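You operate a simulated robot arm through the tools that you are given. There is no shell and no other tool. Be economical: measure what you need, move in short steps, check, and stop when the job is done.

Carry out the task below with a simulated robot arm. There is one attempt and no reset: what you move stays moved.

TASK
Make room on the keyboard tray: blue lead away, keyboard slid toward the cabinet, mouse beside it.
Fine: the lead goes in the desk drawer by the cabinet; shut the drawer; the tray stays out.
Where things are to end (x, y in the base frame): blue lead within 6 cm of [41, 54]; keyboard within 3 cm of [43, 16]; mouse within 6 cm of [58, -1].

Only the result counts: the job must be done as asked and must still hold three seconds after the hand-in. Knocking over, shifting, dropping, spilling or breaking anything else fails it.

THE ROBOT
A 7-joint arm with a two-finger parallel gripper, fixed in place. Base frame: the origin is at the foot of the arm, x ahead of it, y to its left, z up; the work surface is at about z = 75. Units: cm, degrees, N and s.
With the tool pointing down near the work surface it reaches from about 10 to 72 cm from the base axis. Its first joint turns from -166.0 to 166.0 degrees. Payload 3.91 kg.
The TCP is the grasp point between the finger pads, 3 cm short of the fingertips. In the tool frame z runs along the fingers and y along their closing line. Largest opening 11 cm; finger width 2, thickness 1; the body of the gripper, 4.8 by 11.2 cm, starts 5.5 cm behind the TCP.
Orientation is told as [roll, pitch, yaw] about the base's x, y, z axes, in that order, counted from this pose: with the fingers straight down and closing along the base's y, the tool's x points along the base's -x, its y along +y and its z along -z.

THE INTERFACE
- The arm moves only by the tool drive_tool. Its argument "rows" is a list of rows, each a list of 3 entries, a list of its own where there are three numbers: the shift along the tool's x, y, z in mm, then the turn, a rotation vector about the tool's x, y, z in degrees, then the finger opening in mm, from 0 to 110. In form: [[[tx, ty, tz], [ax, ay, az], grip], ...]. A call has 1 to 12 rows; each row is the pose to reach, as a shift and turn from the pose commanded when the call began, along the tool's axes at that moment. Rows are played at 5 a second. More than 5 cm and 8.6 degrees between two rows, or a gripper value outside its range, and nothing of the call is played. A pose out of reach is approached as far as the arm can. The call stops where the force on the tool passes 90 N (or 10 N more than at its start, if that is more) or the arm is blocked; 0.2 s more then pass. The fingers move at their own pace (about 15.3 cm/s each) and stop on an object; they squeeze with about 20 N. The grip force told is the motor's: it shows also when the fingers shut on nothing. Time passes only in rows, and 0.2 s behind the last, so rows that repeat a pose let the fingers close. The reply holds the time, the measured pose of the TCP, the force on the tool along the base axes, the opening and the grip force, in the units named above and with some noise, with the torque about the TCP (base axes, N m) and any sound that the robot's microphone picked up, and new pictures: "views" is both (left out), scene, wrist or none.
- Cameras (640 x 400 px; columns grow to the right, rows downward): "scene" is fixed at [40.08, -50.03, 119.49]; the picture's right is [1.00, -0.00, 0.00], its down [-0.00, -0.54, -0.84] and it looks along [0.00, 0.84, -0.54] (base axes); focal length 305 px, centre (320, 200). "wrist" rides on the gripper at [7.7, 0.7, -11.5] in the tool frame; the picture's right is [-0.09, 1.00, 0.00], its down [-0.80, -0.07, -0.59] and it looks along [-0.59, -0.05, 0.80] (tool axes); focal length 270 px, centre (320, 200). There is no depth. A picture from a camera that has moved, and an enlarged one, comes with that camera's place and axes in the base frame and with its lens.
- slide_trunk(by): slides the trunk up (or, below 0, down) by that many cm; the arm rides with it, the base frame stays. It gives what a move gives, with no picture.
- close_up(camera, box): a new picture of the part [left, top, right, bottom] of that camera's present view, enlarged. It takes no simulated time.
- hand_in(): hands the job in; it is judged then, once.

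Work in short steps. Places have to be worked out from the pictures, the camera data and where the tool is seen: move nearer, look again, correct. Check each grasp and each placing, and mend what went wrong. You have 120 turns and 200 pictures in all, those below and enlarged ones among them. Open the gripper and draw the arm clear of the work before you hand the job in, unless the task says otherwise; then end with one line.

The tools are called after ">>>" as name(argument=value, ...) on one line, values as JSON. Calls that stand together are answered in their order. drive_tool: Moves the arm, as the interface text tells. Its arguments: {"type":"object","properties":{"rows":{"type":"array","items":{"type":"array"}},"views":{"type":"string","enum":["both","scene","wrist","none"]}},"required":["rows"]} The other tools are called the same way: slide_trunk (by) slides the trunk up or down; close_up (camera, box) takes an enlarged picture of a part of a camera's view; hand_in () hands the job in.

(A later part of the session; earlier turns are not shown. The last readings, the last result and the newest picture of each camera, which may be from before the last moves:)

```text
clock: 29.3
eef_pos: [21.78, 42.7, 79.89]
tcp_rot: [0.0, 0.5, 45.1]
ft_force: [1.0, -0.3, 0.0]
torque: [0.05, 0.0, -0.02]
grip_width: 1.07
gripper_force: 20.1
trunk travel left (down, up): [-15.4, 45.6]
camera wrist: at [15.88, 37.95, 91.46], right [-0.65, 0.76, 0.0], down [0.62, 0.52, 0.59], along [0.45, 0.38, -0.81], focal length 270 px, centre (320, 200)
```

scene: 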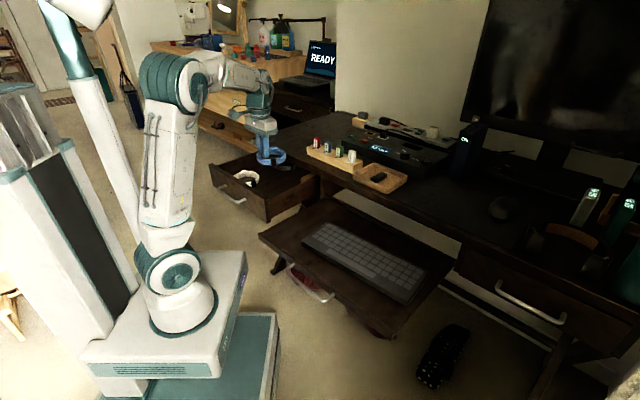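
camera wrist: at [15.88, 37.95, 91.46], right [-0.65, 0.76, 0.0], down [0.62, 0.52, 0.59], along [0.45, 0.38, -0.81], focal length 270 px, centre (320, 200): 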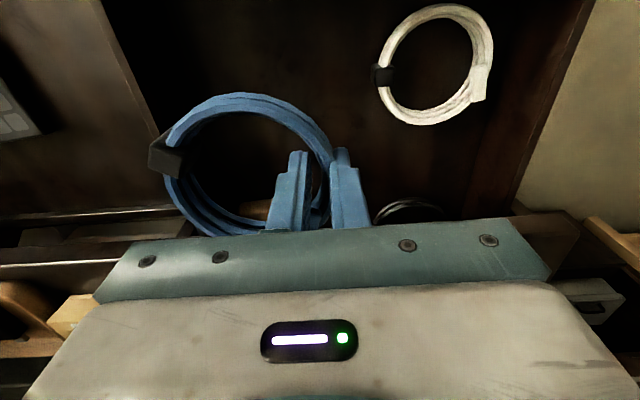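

Clearances to the walls and the white coil look fine. I lower to TCP z≈69.

>>> drive_tool(rows=[[[0, 0, 15], [0, 0, 0], 0], [[0, 0, 35], [0, 0, 0], 0], [[0, 0, 55], [0, 0, 0], 0], [[0, 0, 75], [0, 0, 0], 0], [[0, 0, 90], [0, 0, 0], 0], [[0, 0, 105], [0, 0, 0], 0]], views="wrist")

>>> close_up(camera="scene", box=[200, 130, 330, 230])

```text
clock: 30.7
eef_pos: [21.85, 42.86, 69.51]
tcp_rot: [0.0, 0.6, 45.2]
ft_force: [-1.0, -0.3, -0.5]
torque: [0.01, 0.02, 0.01]
grip_width: 1.06
gripper_force: 20.4
trunk travel left (down, up): [-15.4, 45.6]
camera wrist: at [15.94, 38.04, 81.01], right [-0.64, 0.76, 0.0], down [0.62, 0.52, 0.59], along [0.45, 0.38, -0.81], focal length 270 px, centre (320, 200)
```

wrist: 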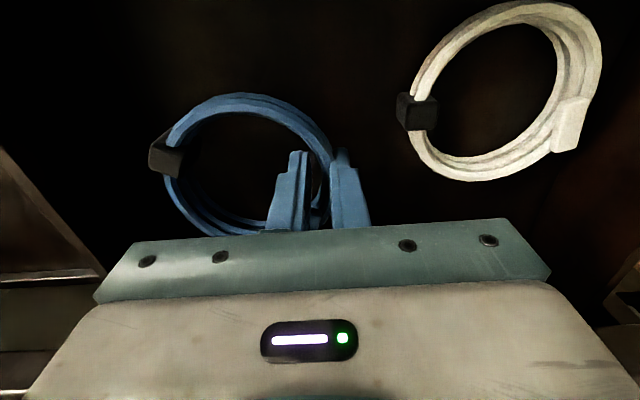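

```text
4.00 times, centred on (265, 180) of scene
camera zoom: at [40.08, -50.03, 119.49], right [1.0, 0.0, 0.0], down [0.0, -0.54, -0.84], along [0.0, 0.84, -0.54], focal length 1219 px, centre (540, 280)
```

zoom: 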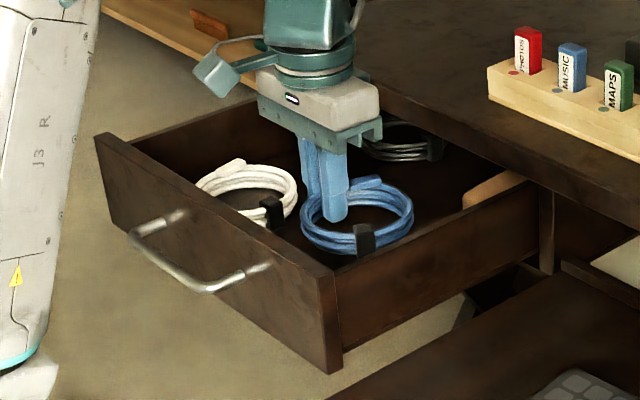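

Clear all round. I lower in small steps until contact.

>>> drive_tool(rows=[[[0, 0, 5], [0, 0, 0], 0], [[0, 0, 10], [0, 0, 0], 0], [[0, 0, 15], [0, 0, 0], 0]], views="none")

>>> drive_tool(rows=[[[0, 0, 4], [0, 0, 0], 0], [[0, 0, 8], [0, 0, 0], 0]], views="none")

```text
clock: 31.5
eef_pos: [21.81, 42.71, 67.93]
tcp_rot: [0.1, 0.6, 45.2]
ft_force: [-0.8, 1.1, -0.1]
torque: [0.0, 0.01, 0.0]
grip_width: 1.05
gripper_force: 20.1
trunk travel left (down, up): [-15.4, 45.6]
```

```text
clock: 32.1
eef_pos: [21.82, 42.81, 67.21]
tcp_rot: [0.1, 0.5, 45.1]
ft_force: [0.2, 0.1, -0.5]
torque: [0.01, 0.0, -0.02]
grip_width: 1.02
gripper_force: 19.9
trunk travel left (down, up): [-15.4, 45.6]
```

No contact yet at 67.2; continue down.

>>> drive_tool(rows=[[[0, 0, 3], [0, 0, 0], 0], [[0, 0, 6], [0, 0, 0], 0]], views="none")

>>> drive_tool(rows=[[[0, 0, 3], [0, 0, 0], 0], [[0, 0, 6], [0, 0, 0], 0]], views="none")

>>> close_up(camera="scene", box=[200, 130, 330, 230])

```text
clock: 32.7
eef_pos: [21.84, 42.87, 67.0]
tcp_rot: [0.1, 0.1, 45.2]
ft_force: [1.7, -0.6, 35.0]
torque: [-0.35, -0.1, -0.07]
grip_width: 1.04
gripper_force: 20.1
trunk travel left (down, up): [-15.4, 45.6]
```

```text
clock: 33.4
eef_pos: [22.18, 43.1, 67.03]
tcp_rot: [0.4, -0.8, 45.0]
ft_force: [4.4, -4.6, 39.6]
torque: [-0.9, -0.04, 0.23]
grip_width: 1.05
gripper_force: 19.5
trunk travel left (down, up): [-15.4, 45.6]
stopped in row 2: the force on the tool passed its limit at 92 N (the readings are from after the stop); the commanded pose is now the measured one
```

```text
4.00 times, centred on (265, 180) of scene
camera zoom: at [40.08, -50.03, 119.49], right [1.0, 0.0, 0.0], down [0.0, -0.54, -0.84], along [0.0, 0.84, -0.54], focal length 1219 px, centre (540, 280)
```

zoom: 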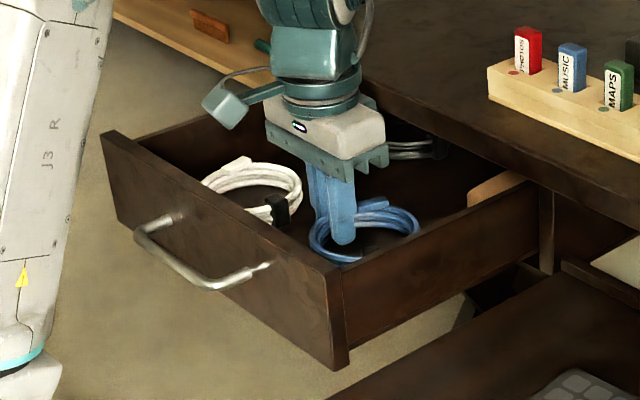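

The tips are on the drawer floor (drawer nudged about half a centimetre in). I rise 2 mm, open slightly and lift out.

>>> drive_tool(rows=[[[0, 0, -2], [0, 0, 0], 5], [[0, 0, -2], [0, 0, 0], 25], [[0, 0, -2], [0, 0, 0], 30], [[0, 0, -30], [0, 0, 0], 30], [[0, 0, -75], [0, 0, 0], 30], [[0, 0, -120], [0, 0, 0], 30], [[0, 0, -165], [0, 0, 0], 30]])

>>> close_up(camera="scene", box=[200, 130, 330, 230])

```text
clock: 35.0
eef_pos: [21.64, 42.86, 83.39]
tcp_rot: [0.3, -0.1, 45.3]
ft_force: [-0.4, -0.5, 0.9]
torque: [0.01, 0.05, 0.02]
grip_width: 3.01
gripper_force: 0.1
trunk travel left (down, up): [-15.4, 45.6]
camera wrist: at [15.85, 37.89, 94.78], right [-0.65, 0.76, 0.0], down [0.61, 0.52, 0.6], along [0.45, 0.39, -0.8], focal length 270 px, centre (320, 200)
```

scene: 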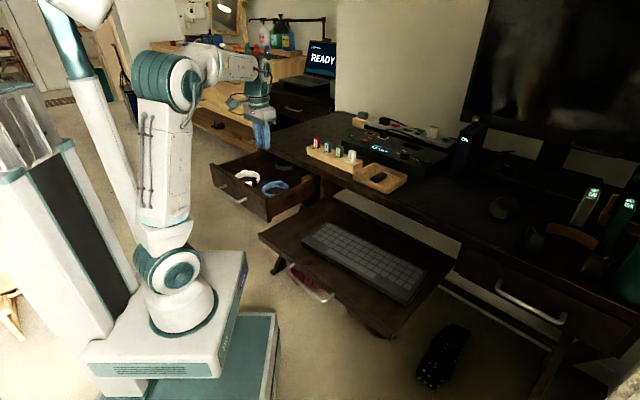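
wrist: 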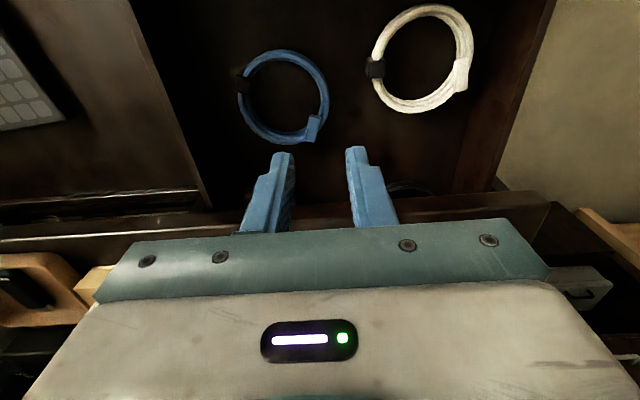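

```text
4.00 times, centred on (265, 180) of scene
camera zoom: at [40.08, -50.03, 119.49], right [1.0, 0.0, 0.0], down [0.0, -0.54, -0.84], along [0.0, 0.84, -0.54], focal length 1219 px, centre (540, 280)
```

zoom: 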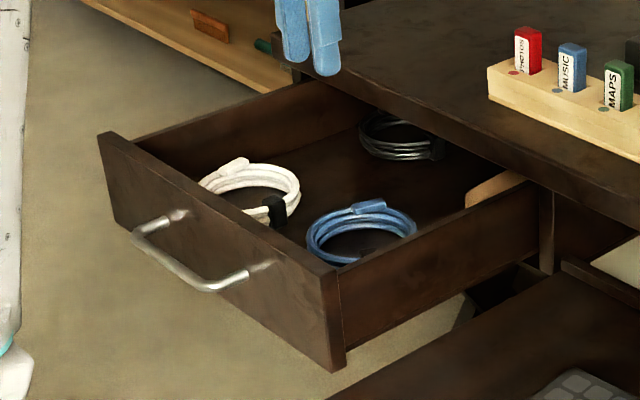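

The lead lies at about (24.7, 40.4), which becomes about (39.2, 55) once the drawer is shut, within tolerance. Next I go in front of the handle with closed fingers to push the drawer shut.

>>> drive_tool(rows=[[[40, 4, -10], [0, 0, 0], 0], [[80, 8, -10], [0, 0, 0], 0], [[120, 12, -10], [0, 0, 0], 0], [[160, 16, -10], [0, 0, 0], 0], [[198, 19, -5], [0, 0, 0], 0], [[200, 19, 40], [0, 0, 0], 0], [[200, 19, 85], [0, 0, 0], 0]])

```text
clock: 36.5
eef_pos: [6.56, 30.04, 74.29]
tcp_rot: [0.2, -0.2, 45.1]
ft_force: [0.2, 0.5, 0.6]
torque: [0.04, 0.03, -0.03]
grip_width: 0.01
gripper_force: 20.0
trunk travel left (down, up): [-15.4, 45.6]
camera wrist: at [0.58, 25.17, 85.64], right [-0.64, 0.76, 0.0], down [0.61, 0.52, 0.6], along [0.45, 0.39, -0.8], focal length 270 px, centre (320, 200)
```

scene: 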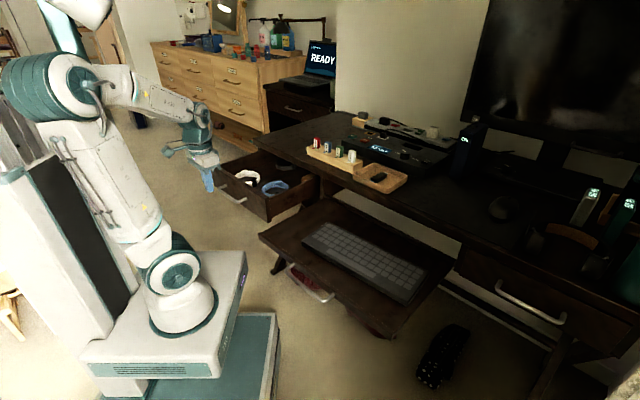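
wrist: 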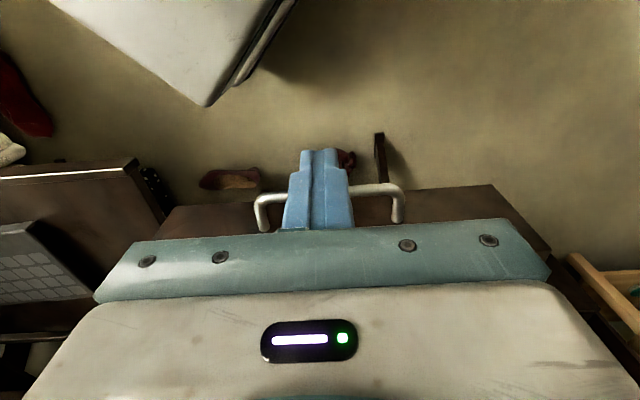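

The fingers are in front of the bar's middle. I lower to bar height, then push inward.

>>> drive_tool(rows=[[[0, 0, 35], [0, 0, 0], 0], [[0, 0, 66], [0, 0, 0], 0]], views="none")

>>> drive_tool(rows=[[[-15, 0, 0], [0, 0, 0], 0], [[-30, 0, 0], [0, 0, 0], 0], [[-45, 0, 0], [0, 0, 0], 0], [[-60, 0, 0], [0, 0, 0], 0], [[-75, 0, 0], [0, 0, 0], 0], [[-90, 0, 0], [0, 0, 0], 0], [[-105, 0, 0], [0, 0, 0], 0], [[-120, 0, 0], [0, 0, 0], 0]])

```text
clock: 37.1
eef_pos: [6.51, 30.4, 67.43]
tcp_rot: [0.2, -0.2, 45.2]
ft_force: [0.2, -0.3, 0.1]
torque: [0.03, 0.0, -0.02]
grip_width: 0.01
gripper_force: 20.4
trunk travel left (down, up): [-15.4, 45.6]
```

```text
clock: 39.0
eef_pos: [15.01, 38.73, 67.74]
tcp_rot: [0.3, -0.2, 45.3]
ft_force: [-0.3, -0.4, 0.7]
torque: [0.01, -0.04, -0.01]
grip_width: 0.0
gripper_force: 19.9
trunk travel left (down, up): [-15.4, 45.6]
camera wrist: at [9.11, 33.83, 79.26], right [-0.64, 0.76, 0.0], down [0.61, 0.52, 0.6], along [0.45, 0.39, -0.8], focal length 270 px, centre (320, 200)
```

scene: 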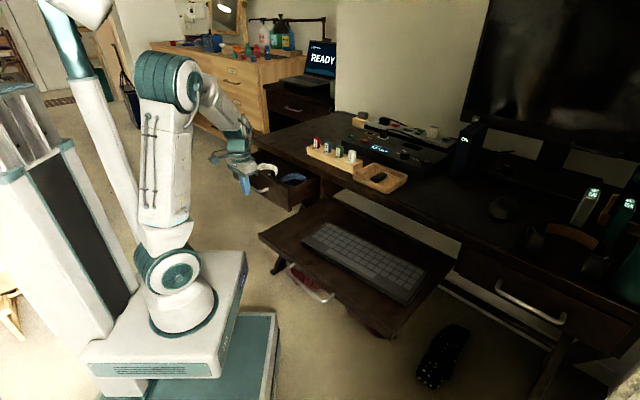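
wrist: 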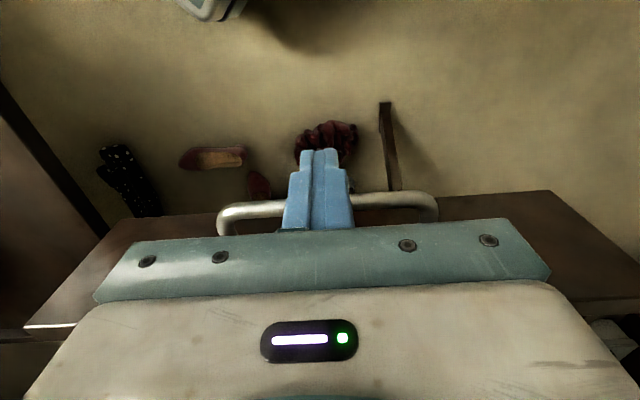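

It is closing smoothly. I continue, slowing near the end.

>>> drive_tool(rows=[[[-15, 0, 0], [0, 0, 0], 0], [[-30, 0, 0], [0, 0, 0], 0], [[-45, 0, 0], [0, 0, 0], 0], [[-60, 0, 0], [0, 0, 0], 0], [[-75, 0, 0], [0, 0, 0], 0], [[-88, 0, 0], [0, 0, 0], 0], [[-98, 0, 0], [0, 0, 0], 0], [[-106, 0, 0], [0, 0, 0], 0], [[-112, 0, 0], [0, 0, 0], 0], [[-117, 0, 0], [0, 0, 0], 0], [[-122, 0, 0], [0, 0, 0], 0], [[-127, 0, 0], [0, 0, 0], 0]])

>>> close_up(camera="scene", box=[240, 130, 340, 192])

```text
clock: 41.5
eef_pos: [23.51, 47.52, 68.1]
tcp_rot: [0.0, 0.0, 45.5]
ft_force: [-17.7, -28.8, 8.7]
torque: [-0.12, 0.15, -0.1]
grip_width: 0.01
gripper_force: 20.2
trunk travel left (down, up): [-15.4, 45.6]
camera wrist: at [17.78, 42.62, 79.54], right [-0.65, 0.76, 0.0], down [0.62, 0.52, 0.59], along [0.45, 0.38, -0.81], focal length 270 px, centre (320, 200)
```

scene: 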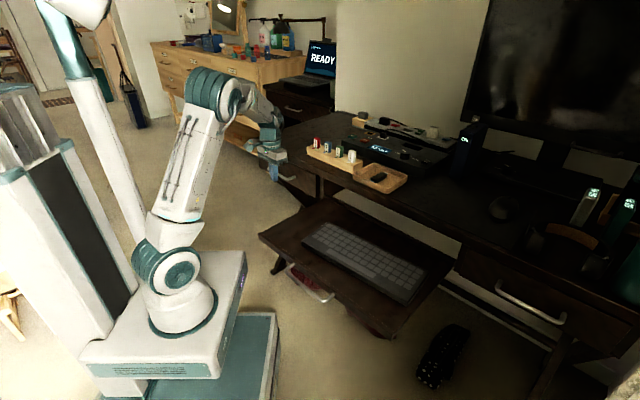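
wrist: 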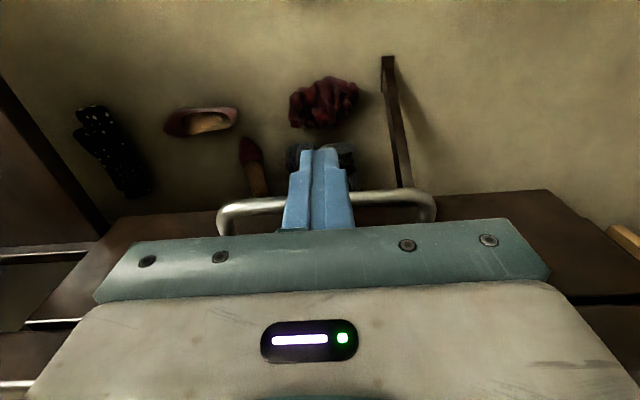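

```text
6.40 times, centred on (290, 161) of scene
camera zoom: at [40.08, -50.03, 119.49], right [1.0, 0.0, 0.0], down [0.0, -0.54, -0.84], along [0.0, 0.84, -0.54], focal length 1950 px, centre (512, 450)
```

zoom: 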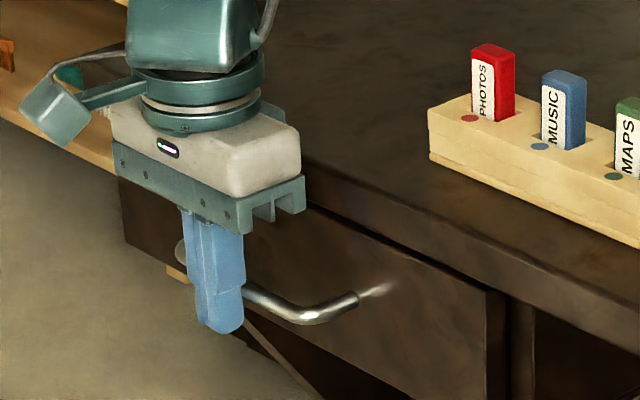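

The drawer is shut: the handle matches its starting place and resists with about 34 N. I back off, rise, and start toward the keyboard's right end.

>>> drive_tool(rows=[[[30, 0, 0], [0, 0, 0], 0], [[60, 0, 0], [0, 0, 0], 0], [[70, 0, -45], [0, 0, 0], 0], [[70, 0, -90], [0, 0, 0], 20], [[70, 0, -130], [0, 0, 8], 40], [[70, -40, -140], [0, 0, 16], 50], [[70, -85, -140], [0, 0, 24], 50], [[70, -130, -140], [0, 0, 32], 50], [[70, -175, -140], [0, 0, 40], 50], [[70, -220, -140], [0, 0, 45.5], 50]])

```text
clock: 43.8
eef_pos: [34.74, 27.42, 81.86]
tcp_rot: [0.4, 0.0, -0.4]
ft_force: [0.1, 0.2, -0.5]
torque: [-0.03, -0.01, -0.01]
grip_width: 5.01
gripper_force: 0.0
trunk travel left (down, up): [-15.4, 45.6]
camera wrist: at [27.09, 28.1, 93.21], right [0.1, 1.0, 0.0], down [0.8, -0.08, 0.59], along [0.59, -0.05, -0.8], focal length 270 px, centre (320, 200)
```

scene: 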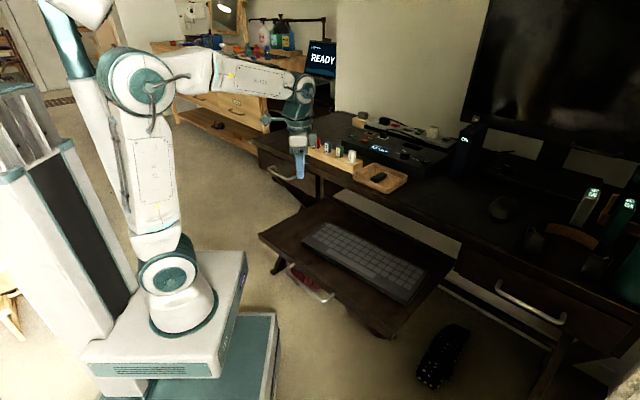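
wrist: 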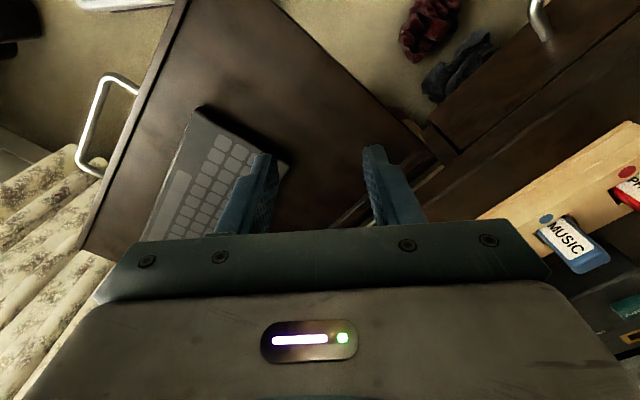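

Now to above the spot just beyond the keyboard's right end, fingers aligned with its width.

>>> drive_tool(rows=[[[-32, -31, 0], [0, 0, 3.9], 60], [[-63, -62, 0], [0, 0, 7.8], 60], [[-94, -93, 0], [0, 0, 11.7], 60], [[-125, -124, 0], [0, 0, 15.6], 60], [[-156, -155, 0], [0, 0, 19.5], 60], [[-187, -186, 0], [0, 0, 23.4], 60], [[-218, -217, 0], [0, 0, 27.3], 60], [[-249, -248, 0], [0, 0, 31.2], 60], [[-280, -279, 0], [0, 0, 35.1], 60], [[-312, -310, 0], [0, 0, 38.8], 60]])

```text
clock: 46.0
eef_pos: [65.78, -3.7, 81.56]
tcp_rot: [0.2, 0.2, -39.1]
ft_force: [-0.2, 0.6, 1.1]
torque: [-0.01, -0.03, 0.0]
grip_width: 5.97
gripper_force: 0.0
trunk travel left (down, up): [-15.4, 45.6]
camera wrist: at [60.29, 1.62, 93.07], right [0.7, 0.72, 0.0], down [0.58, -0.56, 0.59], along [0.43, -0.41, -0.81], focal length 270 px, centre (320, 200)
```

scene: 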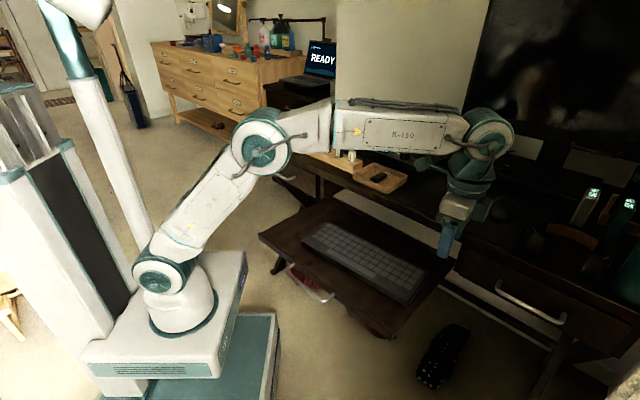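
wrist: 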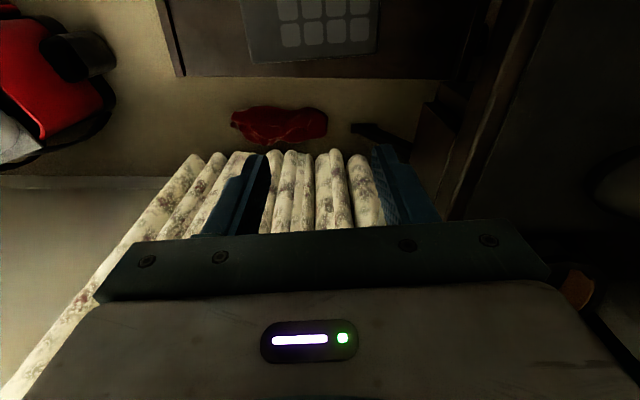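

The keyboard's right end is confirmed at (59.1, -6.3)–(66.9, 2.9), and the tool is 3.4 cm beyond it and centred. I lower with the tips just above the tray.

>>> drive_tool(rows=[[[0, 0, 40], [0, 0, 0], 60], [[0, 0, 80], [0, 0, 0], 60], [[0, 0, 115], [0, 0, 0], 60], [[0, 0, 138], [0, 0, 0], 60], [[0, 0, 148], [0, 0, 0], 60]])

>>> close_up(camera="scene", box=[300, 190, 500, 315])

```text
clock: 47.1
eef_pos: [65.57, -3.91, 67.03]
tcp_rot: [0.3, 0.2, -39.1]
ft_force: [-0.1, -0.5, -0.2]
torque: [-0.03, -0.05, -0.03]
grip_width: 6.01
gripper_force: 0.0
trunk travel left (down, up): [-15.4, 45.6]
camera wrist: at [59.99, 1.53, 78.36], right [0.7, 0.72, 0.0], down [0.58, -0.56, 0.59], along [0.43, -0.41, -0.81], focal length 270 px, centre (320, 200)
```

scene: 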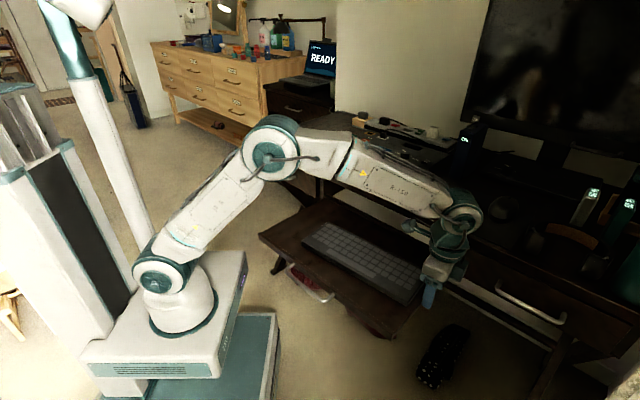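
wrist: 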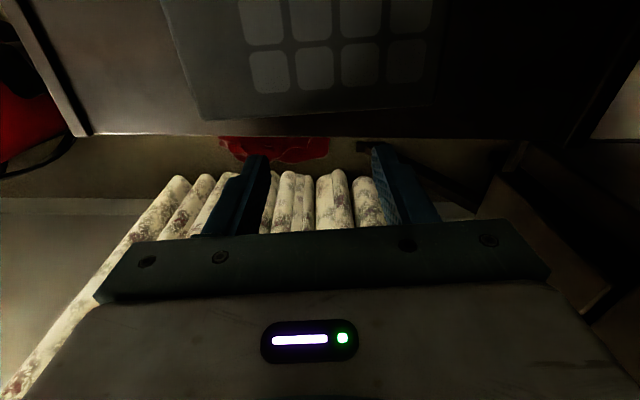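

```text
3.20 times, centred on (400, 252) of scene
camera zoom: at [40.08, -50.03, 119.49], right [1.0, 0.0, 0.0], down [0.0, -0.54, -0.84], along [0.0, 0.84, -0.54], focal length 975 px, centre (64, 32)
```

zoom: 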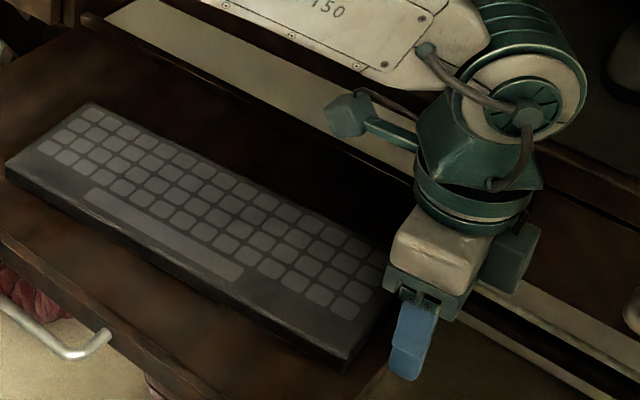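

The tips are a little high, so I lower 4 mm more and begin the push with a short step to check for contact.

>>> drive_tool(rows=[[[0, 0, 4], [0, 0, 0], 60], [[12, 0, 4], [0, 0, 0], 60], [[24, 0, 4], [0, 0, 0], 60], [[32, 0, 4], [0, 0, 0], 60], [[42, 0, 4], [0, 0, 0], 60]], views="wrist")

>>> close_up(camera="scene", box=[260, 190, 460, 315])

```text
clock: 48.4
eef_pos: [62.33, -1.12, 66.49]
tcp_rot: [0.3, 0.1, -39.2]
ft_force: [0.8, -0.8, 1.5]
torque: [0.0, -0.08, -0.07]
grip_width: 6.01
gripper_force: 0.0
trunk travel left (down, up): [-15.4, 45.6]
camera wrist: at [56.89, 4.18, 78.0], right [0.7, 0.72, 0.0], down [0.58, -0.56, 0.59], along [0.43, -0.41, -0.81], focal length 270 px, centre (320, 200)
```

wrist: 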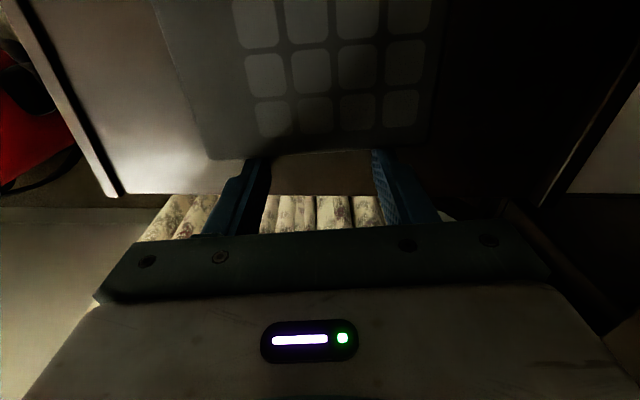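

```text
3.20 times, centred on (360, 252) of scene
camera zoom: at [40.08, -50.03, 119.49], right [1.0, 0.0, 0.0], down [0.0, -0.54, -0.84], along [0.0, 0.84, -0.54], focal length 975 px, centre (192, 32)
```

zoom: 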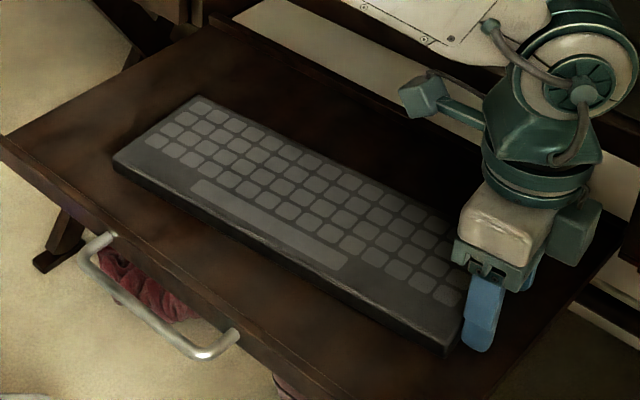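

The keyboard is sliding straight, with its centre now at about (49.4, 9.4). I push another 90 mm.

>>> drive_tool(rows=[[[12, 0, 0], [0, 0, 0], 60], [[24, 0, 0], [0, 0, 0], 60], [[36, 0, 0], [0, 0, 0], 60], [[48, 0, 0], [0, 0, 0], 60], [[60, 0, 0], [0, 0, 0], 60], [[70, 0, 0], [0, 0, 0], 60], [[80, 0, 0], [0, 0, 0], 60], [[86, 0, 0], [0, 0, 0], 60], [[90, 0, 0], [0, 0, 0], 60]], views="wrist")

>>> close_up(camera="scene", box=[260, 190, 460, 315])

```text
clock: 50.4
eef_pos: [55.54, 4.58, 66.65]
tcp_rot: [0.2, 0.1, -39.1]
ft_force: [1.2, -1.8, 1.1]
torque: [-0.03, -0.1, -0.06]
grip_width: 6.0
gripper_force: 0.2
trunk travel left (down, up): [-15.4, 45.6]
camera wrist: at [49.99, 10.0, 78.09], right [0.7, 0.72, 0.0], down [0.58, -0.56, 0.59], along [0.43, -0.41, -0.81], focal length 270 px, centre (320, 200)
```

wrist: 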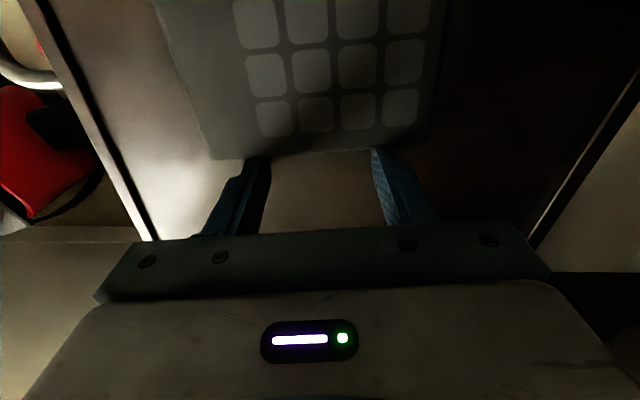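

```text
3.20 times, centred on (360, 252) of scene
camera zoom: at [40.08, -50.03, 119.49], right [1.0, 0.0, 0.0], down [0.0, -0.54, -0.84], along [0.0, 0.84, -0.54], focal length 975 px, centre (192, 32)
```

zoom: 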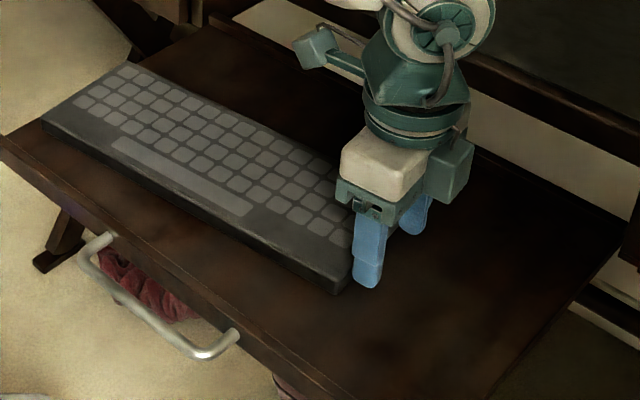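

The keyboard's centre is now about (42.7, 15.3), within tolerance. I back off, rise, and head toward the mouse for a look.

>>> drive_tool(rows=[[[-15, 0, 0], [0, 0, 0], 60], [[-35, 0, -5], [0, 0, 0], 60], [[-45, 0, -45], [0, 0, 0], 60], [[-50, 0, -90], [0, 0, 0], 60], [[-55, 0, -135], [0, 0, 0], 60], [[-60, 0, -180], [0, 0, 0], 60], [[-70, 0, -225], [0, 0, 0], 60], [[-80, 20, -265], [0, 0, 0], 60]], views="none")

>>> drive_tool(rows=[[[-10, 10, -10], [0, 0, -8], 60], [[-15, 25, -20], [0, 0, -16], 60], [[-20, 40, -20], [0, 0, -24], 60], [[-25, 55, -20], [0, 0, -32], 60], [[-30, 70, -20], [0, 0, -40], 60]])

```text
clock: 52.1
eef_pos: [62.72, 0.87, 93.18]
tcp_rot: [0.2, 0.3, -39.2]
ft_force: [-0.2, 0.0, -0.2]
torque: [0.01, -0.05, -0.03]
grip_width: 5.99
gripper_force: 0.1
trunk travel left (down, up): [-15.4, 45.6]
```

```text
clock: 53.4
eef_pos: [64.92, 3.28, 93.71]
tcp_rot: [0.3, -0.2, -7.0]
ft_force: [0.0, 1.3, 0.6]
torque: [-0.01, 0.02, -0.03]
grip_width: 5.99
gripper_force: 0.1
out of reach, approached as far as the arm can: row 2, 3, 4, 5
trunk travel left (down, up): [-15.4, 45.6]
camera wrist: at [57.27, 4.81, 105.18], right [0.21, 0.98, 0.01], down [0.78, -0.17, 0.6], along [0.58, -0.12, -0.8], focal length 270 px, centre (320, 200)
```

scene: 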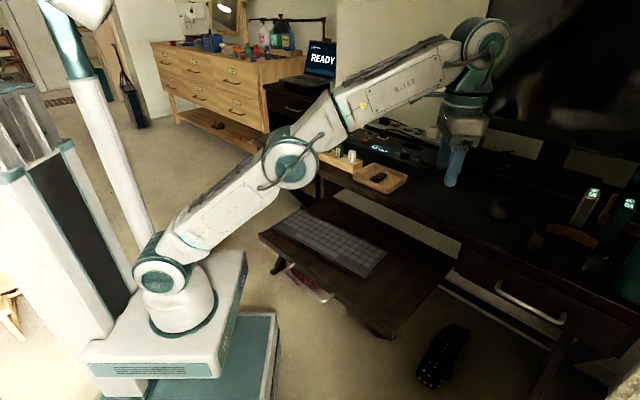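
wrist: 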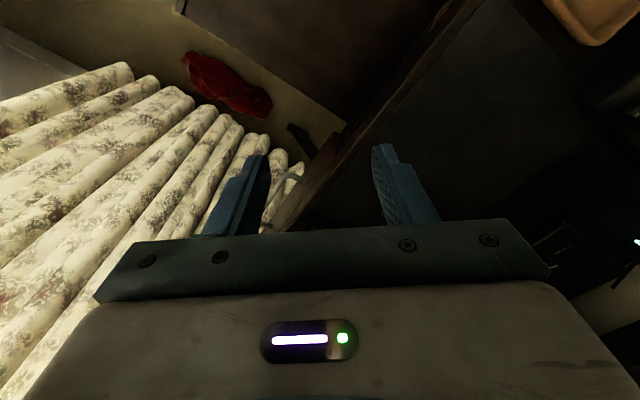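

The arm is at full stretch because its shoulder sits low. I raise the trunk 18 cm to gain horizontal reach.

>>> slide_trunk(by=18)

>>> close_up(camera="scene", box=[440, 150, 600, 250])

```text
clock: 55.4
eef_pos: [64.82, 3.12, 111.86]
tcp_rot: [0.3, -0.2, -7.1]
ft_force: [-0.4, -0.7, 0.0]
torque: [0.04, 0.03, -0.01]
grip_width: 6.0
gripper_force: 0.1
trunk travel left (down, up): [-33.4, 27.6]
```

```text
4.00 times, centred on (520, 200) of scene
camera zoom: at [40.08, -50.03, 119.49], right [1.0, 0.0, 0.0], down [0.0, -0.54, -0.84], along [0.0, 0.84, -0.54], focal length 1219 px, centre (-480, 200)
```

zoom: 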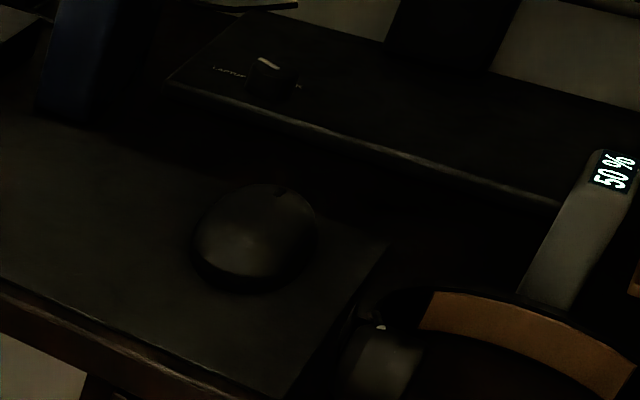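

I look through the wrist camera from up here.

>>> close_up(camera="wrist", box=[220, 0, 640, 240])

```text
1.52 times, centred on (430, 120) of wrist
camera zoom: at [57.28, 4.82, 123.18], right [0.21, 0.98, 0.01], down [0.78, -0.17, 0.6], along [0.58, -0.12, -0.8], focal length 412 px, centre (152, 322)
```

zoom: 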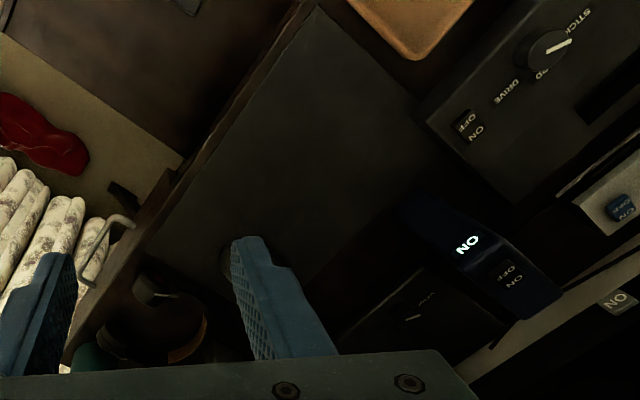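

The mouse is behind the right finger. I turn the tool to yaw 45, so it can close across the mouse, and then tilt it forward 30° while still high.

>>> drive_tool(rows=[[[0, 0, 0], [0, 0, -7.5], 90], [[0, 0, 0], [0, 0, -15], 90], [[0, 0, 0], [0, 0, -22.5], 90], [[0, 0, 0], [0, 0, -30], 90], [[0, 0, 0], [0, 0, -37.5], 90], [[0, 0, 0], [0, 0, -45], 90], [[0, 0, 0], [0, 0, -52], 90]], views="none")

>>> drive_tool(rows=[[[0, 0, 0], [0, -7.5, 0], 90], [[0, 0, 0], [0, -15, 0], 90], [[0, 0, 0], [0, -22.5, 0], 90], [[0, 0, 0], [0, -30, 0], 90]])

```text
clock: 57.0
eef_pos: [64.85, 3.19, 111.9]
tcp_rot: [0.1, -0.4, 45.0]
ft_force: [0.9, -0.7, 0.4]
torque: [-0.04, 0.02, 0.0]
grip_width: 8.99
gripper_force: 0.1
trunk travel left (down, up): [-33.4, 27.6]
```

```text
clock: 58.0
eef_pos: [64.81, 3.16, 111.84]
tcp_rot: [0.0, -30.5, 45.0]
ft_force: [0.0, 0.2, -0.9]
torque: [0.02, -0.02, -0.02]
grip_width: 9.0
gripper_force: 0.1
trunk travel left (down, up): [-33.4, 27.6]
camera wrist: at [55.53, -4.99, 117.75], right [-0.65, 0.76, 0.04], down [0.33, 0.22, 0.92], along [0.69, 0.61, -0.39], focal length 270 px, centre (320, 200)
```

scene: 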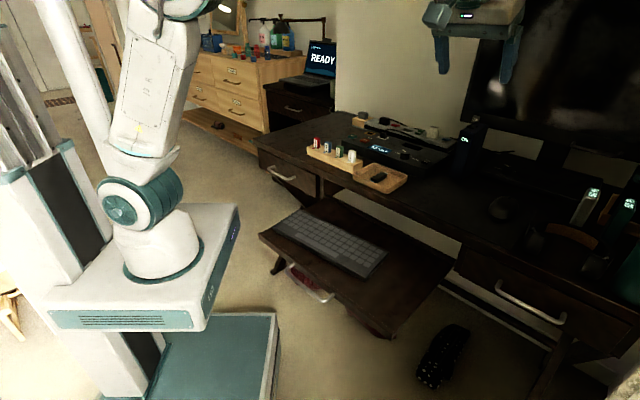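
wrist: 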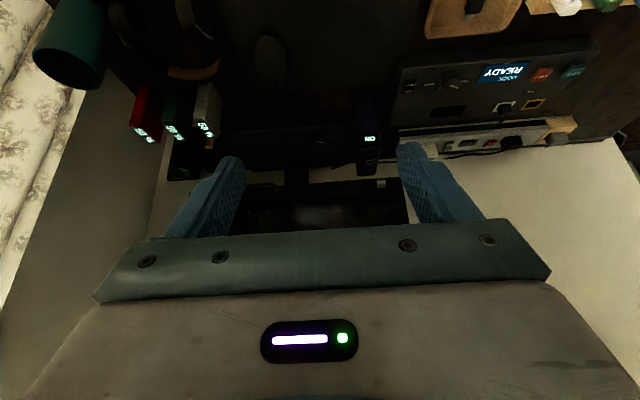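

The mouse is in view at (270, 55), so I enlarge it to see its orientation and neighbours.

>>> close_up(camera="wrist", box=[100, 0, 400, 188])

```text
2.13 times, centred on (250, 94) of wrist
camera zoom: at [55.53, -4.99, 117.75], right [-0.65, 0.76, 0.04], down [0.33, 0.22, 0.92], along [0.69, 0.61, -0.39], focal length 575 px, centre (469, 426)
```

zoom: 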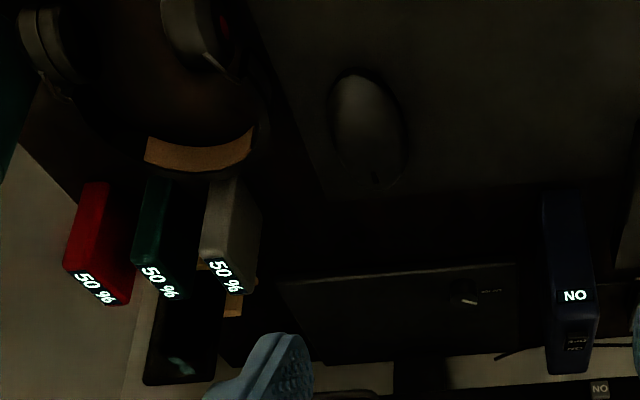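

The mouse is about 10.5 × 6.4 cm, centred near (85.8, 12.4) with its long axis at 45°, and there is about 8 cm of free space to the headphones. I move to a standoff about 12 cm back along the tool axis.

>>> drive_tool(rows=[[[-1, -12, 39], [0, 0, 0], 90], [[-2, -24, 78], [0, 0, 0], 90], [[-3, -36, 116], [0, 0, 0], 90], [[-5, -48, 155], [0, 0, 0], 90], [[-6, -60, 194], [0, 0, 0], 90], [[-7, -72, 233], [0, 0, 0], 90], [[-8, -83, 271], [0, 0, 0], 90]])

>>> close_up(camera="scene", box=[420, 120, 620, 245])

```text
clock: 59.5
eef_pos: [80.73, 7.61, 88.58]
tcp_rot: [0.1, -30.4, 44.9]
ft_force: [0.1, 0.3, -0.6]
torque: [0.0, -0.01, -0.03]
grip_width: 9.0
gripper_force: 0.1
trunk travel left (down, up): [-33.4, 27.6]
camera wrist: at [71.47, -0.48, 94.46], right [-0.65, 0.76, 0.04], down [0.33, 0.22, 0.92], along [0.69, 0.61, -0.39], focal length 270 px, centre (320, 200)
```

scene: 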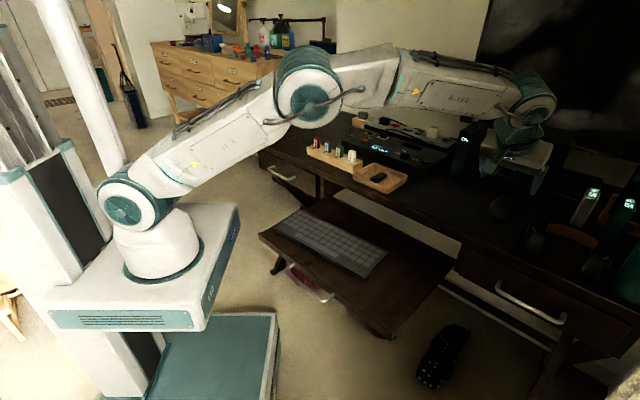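
wrist: 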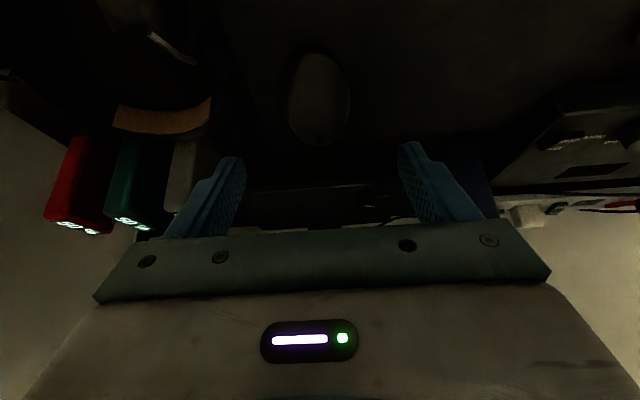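

```text
3.20 times, centred on (520, 182) of scene
camera zoom: at [40.08, -50.03, 119.49], right [1.0, 0.0, 0.0], down [0.0, -0.54, -0.84], along [0.0, 0.84, -0.54], focal length 975 px, centre (-320, 256)
```

zoom: 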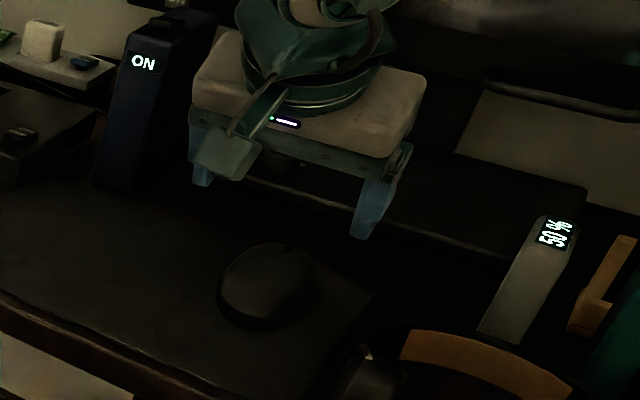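

The mouse is laterally centred between the fingers at about (85, 11.9). I approach to straddle it with the tips just above the desk.

>>> drive_tool(rows=[[[2, 0, 30], [0, 0, 0], 90], [[4, 0, 60], [0, 0, 0], 90], [[6, 0, 85], [0, 0, 0], 90], [[8, 0, 105], [0, 0, 0], 90]])

>>> close_up(camera="scene", box=[440, 140, 600, 240])

```text
clock: 60.5
eef_pos: [84.27, 10.84, 79.32]
tcp_rot: [0.1, -30.3, 44.8]
ft_force: [-0.5, 0.7, -0.5]
torque: [-0.03, 0.01, 0.0]
grip_width: 9.0
gripper_force: 0.1
trunk travel left (down, up): [-33.4, 27.6]
camera wrist: at [74.99, 2.61, 85.21], right [-0.65, 0.76, 0.05], down [0.33, 0.22, 0.92], along [0.69, 0.61, -0.39], focal length 270 px, centre (320, 200)
```

scene: 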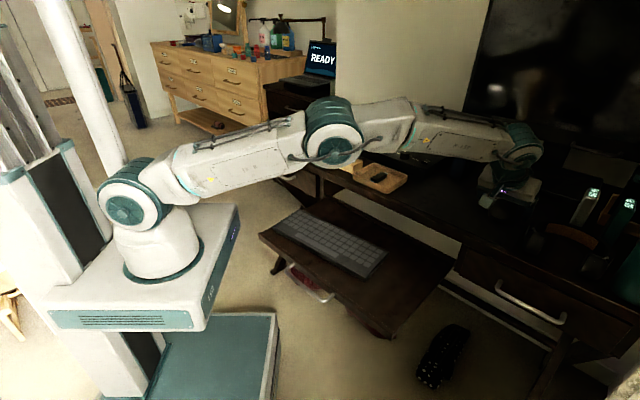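
wrist: 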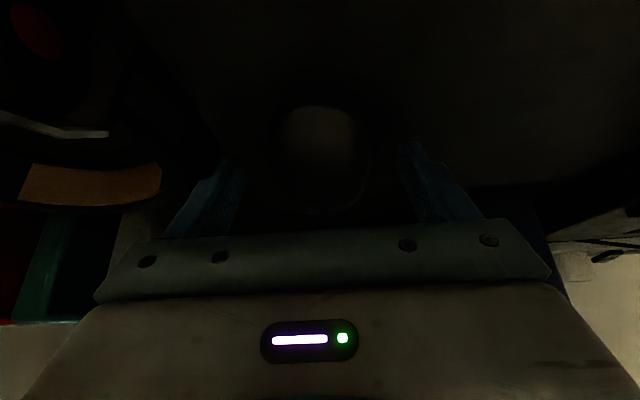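

```text
4.00 times, centred on (520, 190) of scene
camera zoom: at [40.08, -50.03, 119.49], right [1.0, 0.0, 0.0], down [0.0, -0.54, -0.84], along [0.0, 0.84, -0.54], focal length 1219 px, centre (-480, 240)
```

zoom: 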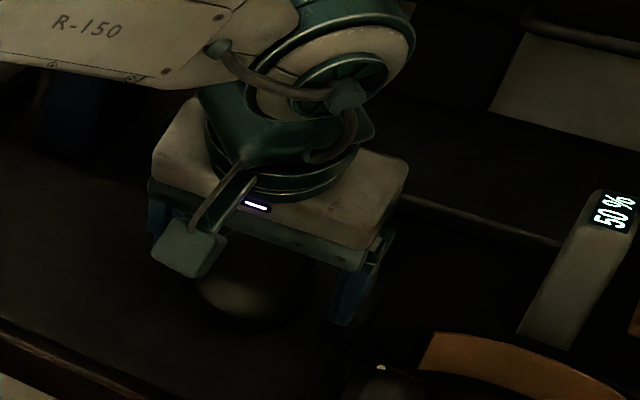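

The mouse is straddled. I lower 8 mm straight down and close.

>>> drive_tool(rows=[[[2, 0, 4], [0, 0, 0], 90], [[4, 0, 7], [0, 0, 0], 90], [[4, 0, 7], [0, 0, 0], 70], [[4, 0, 7], [0, 0, 0], 50], [[4, 0, 7], [0, 0, 0], 30], [[4, 0, 7], [0, 0, 0], 30]], views="wrist")

```text
clock: 62.0
eef_pos: [84.26, 10.76, 78.44]
tcp_rot: [0.0, -30.3, 44.8]
ft_force: [0.4, -0.8, 0.3]
torque: [0.01, 0.01, 0.01]
grip_width: 6.26
gripper_force: 20.1
trunk travel left (down, up): [-33.4, 27.6]
camera wrist: at [74.97, 2.64, 84.38], right [-0.65, 0.76, 0.05], down [0.33, 0.23, 0.92], along [0.69, 0.61, -0.4], focal length 270 px, centre (320, 200)
```

wrist: 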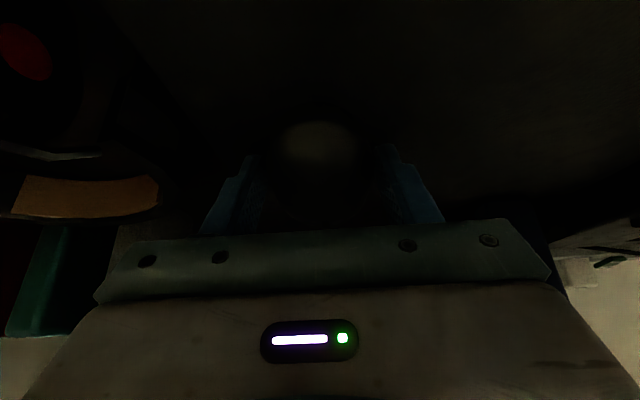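

Gripped at a 6.3 cm width. I lift slowly by 2.5 cm and check.

>>> drive_tool(rows=[[[-1, 0, -2], [0, 0, 0], 30], [[-3, 0, -5], [0, 0, 0], 30], [[-6, 0, -10], [0, 0, 0], 30], [[-9, 0, -16], [0, 0, 0], 30], [[-13, 0, -22], [0, 0, 0], 30]], views="wrist")

>>> close_up(camera="scene", box=[440, 140, 600, 240])

```text
clock: 63.1
eef_pos: [84.19, 10.71, 81.0]
tcp_rot: [0.1, -30.4, 44.9]
ft_force: [0.6, 0.4, -0.1]
torque: [0.0, 0.03, 0.02]
grip_width: 6.23
gripper_force: 19.7
trunk travel left (down, up): [-33.4, 27.6]
camera wrist: at [74.93, 2.57, 86.97], right [-0.65, 0.76, 0.05], down [0.33, 0.23, 0.92], along [0.69, 0.61, -0.4], focal length 270 px, centre (320, 200)
```

wrist: 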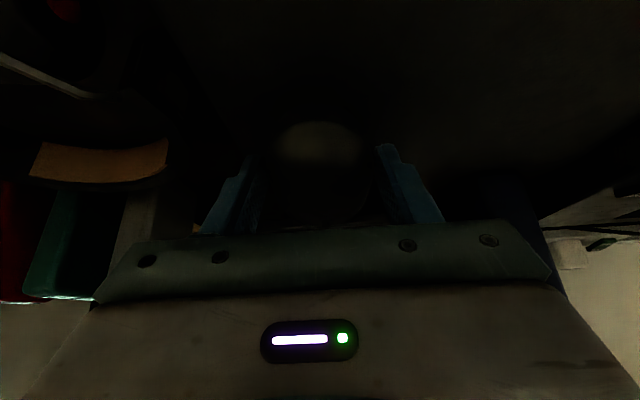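

```text
4.00 times, centred on (520, 190) of scene
camera zoom: at [40.08, -50.03, 119.49], right [1.0, 0.0, 0.0], down [0.0, -0.54, -0.84], along [0.0, 0.84, -0.54], focal length 1219 px, centre (-480, 240)
```

zoom: 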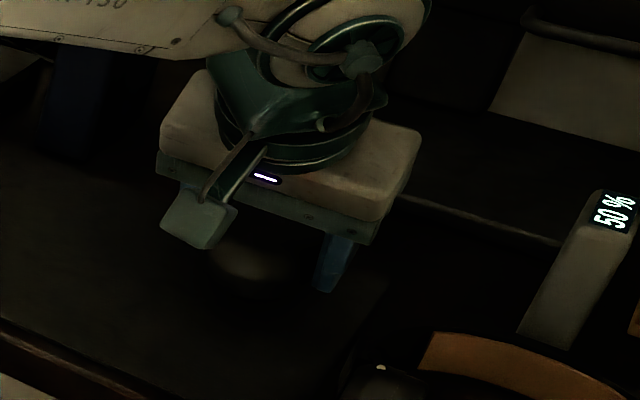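

The mouse is held. I raise it 8 cm more and carry it toward the tray, keeping the same orientation.

>>> drive_tool(rows=[[[-10, 0, -17], [0, 0, 0], 30], [[-20, 0, -35], [0, 0, 0], 30], [[-30, 0, -52], [0, 0, 0], 30], [[-40, 0, -69], [0, 0, 0], 30]], views="none")

>>> drive_tool(rows=[[[12, 5, -7], [0, 0, 0], 30], [[36, 14, -21], [0, 0, 0], 30], [[60, 23, -35], [0, 0, 0], 30], [[84, 32, -49], [0, 0, 0], 30], [[108, 41, -63], [0, 0, 0], 30], [[132, 50, -77], [0, 0, 0], 30], [[156, 59, -91], [0, 0, 0], 30], [[180, 68, -105], [0, 0, 0], 30], [[204, 77, -118], [0, 0, 0], 30], [[226, 86, -131], [0, 0, 0], 30], [[242, 92, -140], [0, 0, 0], 30]])

```text
clock: 64.2
eef_pos: [84.25, 10.61, 88.79]
tcp_rot: [0.2, -30.2, 44.8]
ft_force: [0.0, 0.3, 0.0]
torque: [0.01, 0.02, -0.01]
grip_width: 6.24
gripper_force: 19.9
trunk travel left (down, up): [-33.4, 27.6]
```

```text
clock: 66.5
eef_pos: [57.95, -2.65, 89.0]
tcp_rot: [0.1, -30.3, 44.9]
ft_force: [0.0, 0.5, -1.3]
torque: [-0.07, 0.0, -0.02]
grip_width: 6.22
gripper_force: 19.8
trunk travel left (down, up): [-33.4, 27.6]
camera wrist: at [48.56, -10.86, 94.99], right [-0.65, 0.76, 0.05], down [0.33, 0.23, 0.92], along [0.69, 0.61, -0.39], focal length 270 px, centre (320, 200)
```

scene: 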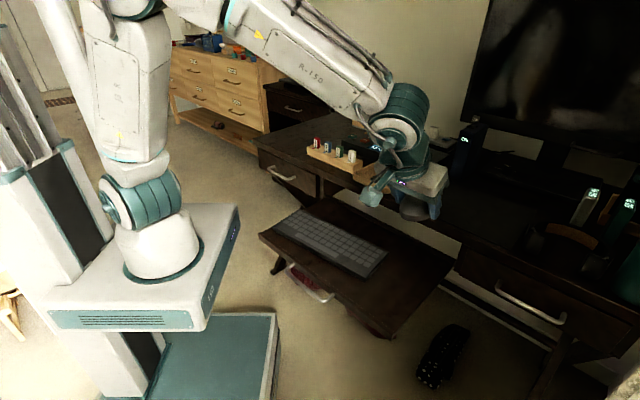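
wrist: 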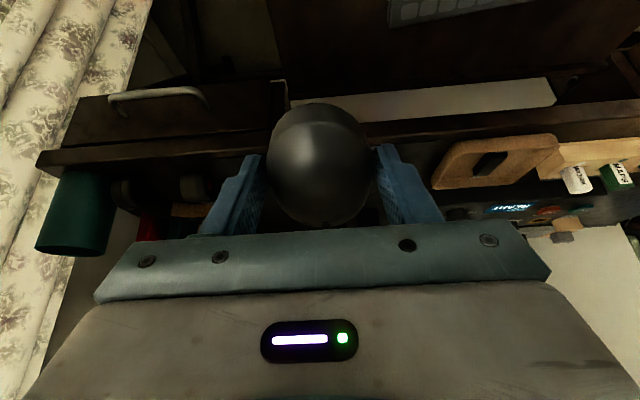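

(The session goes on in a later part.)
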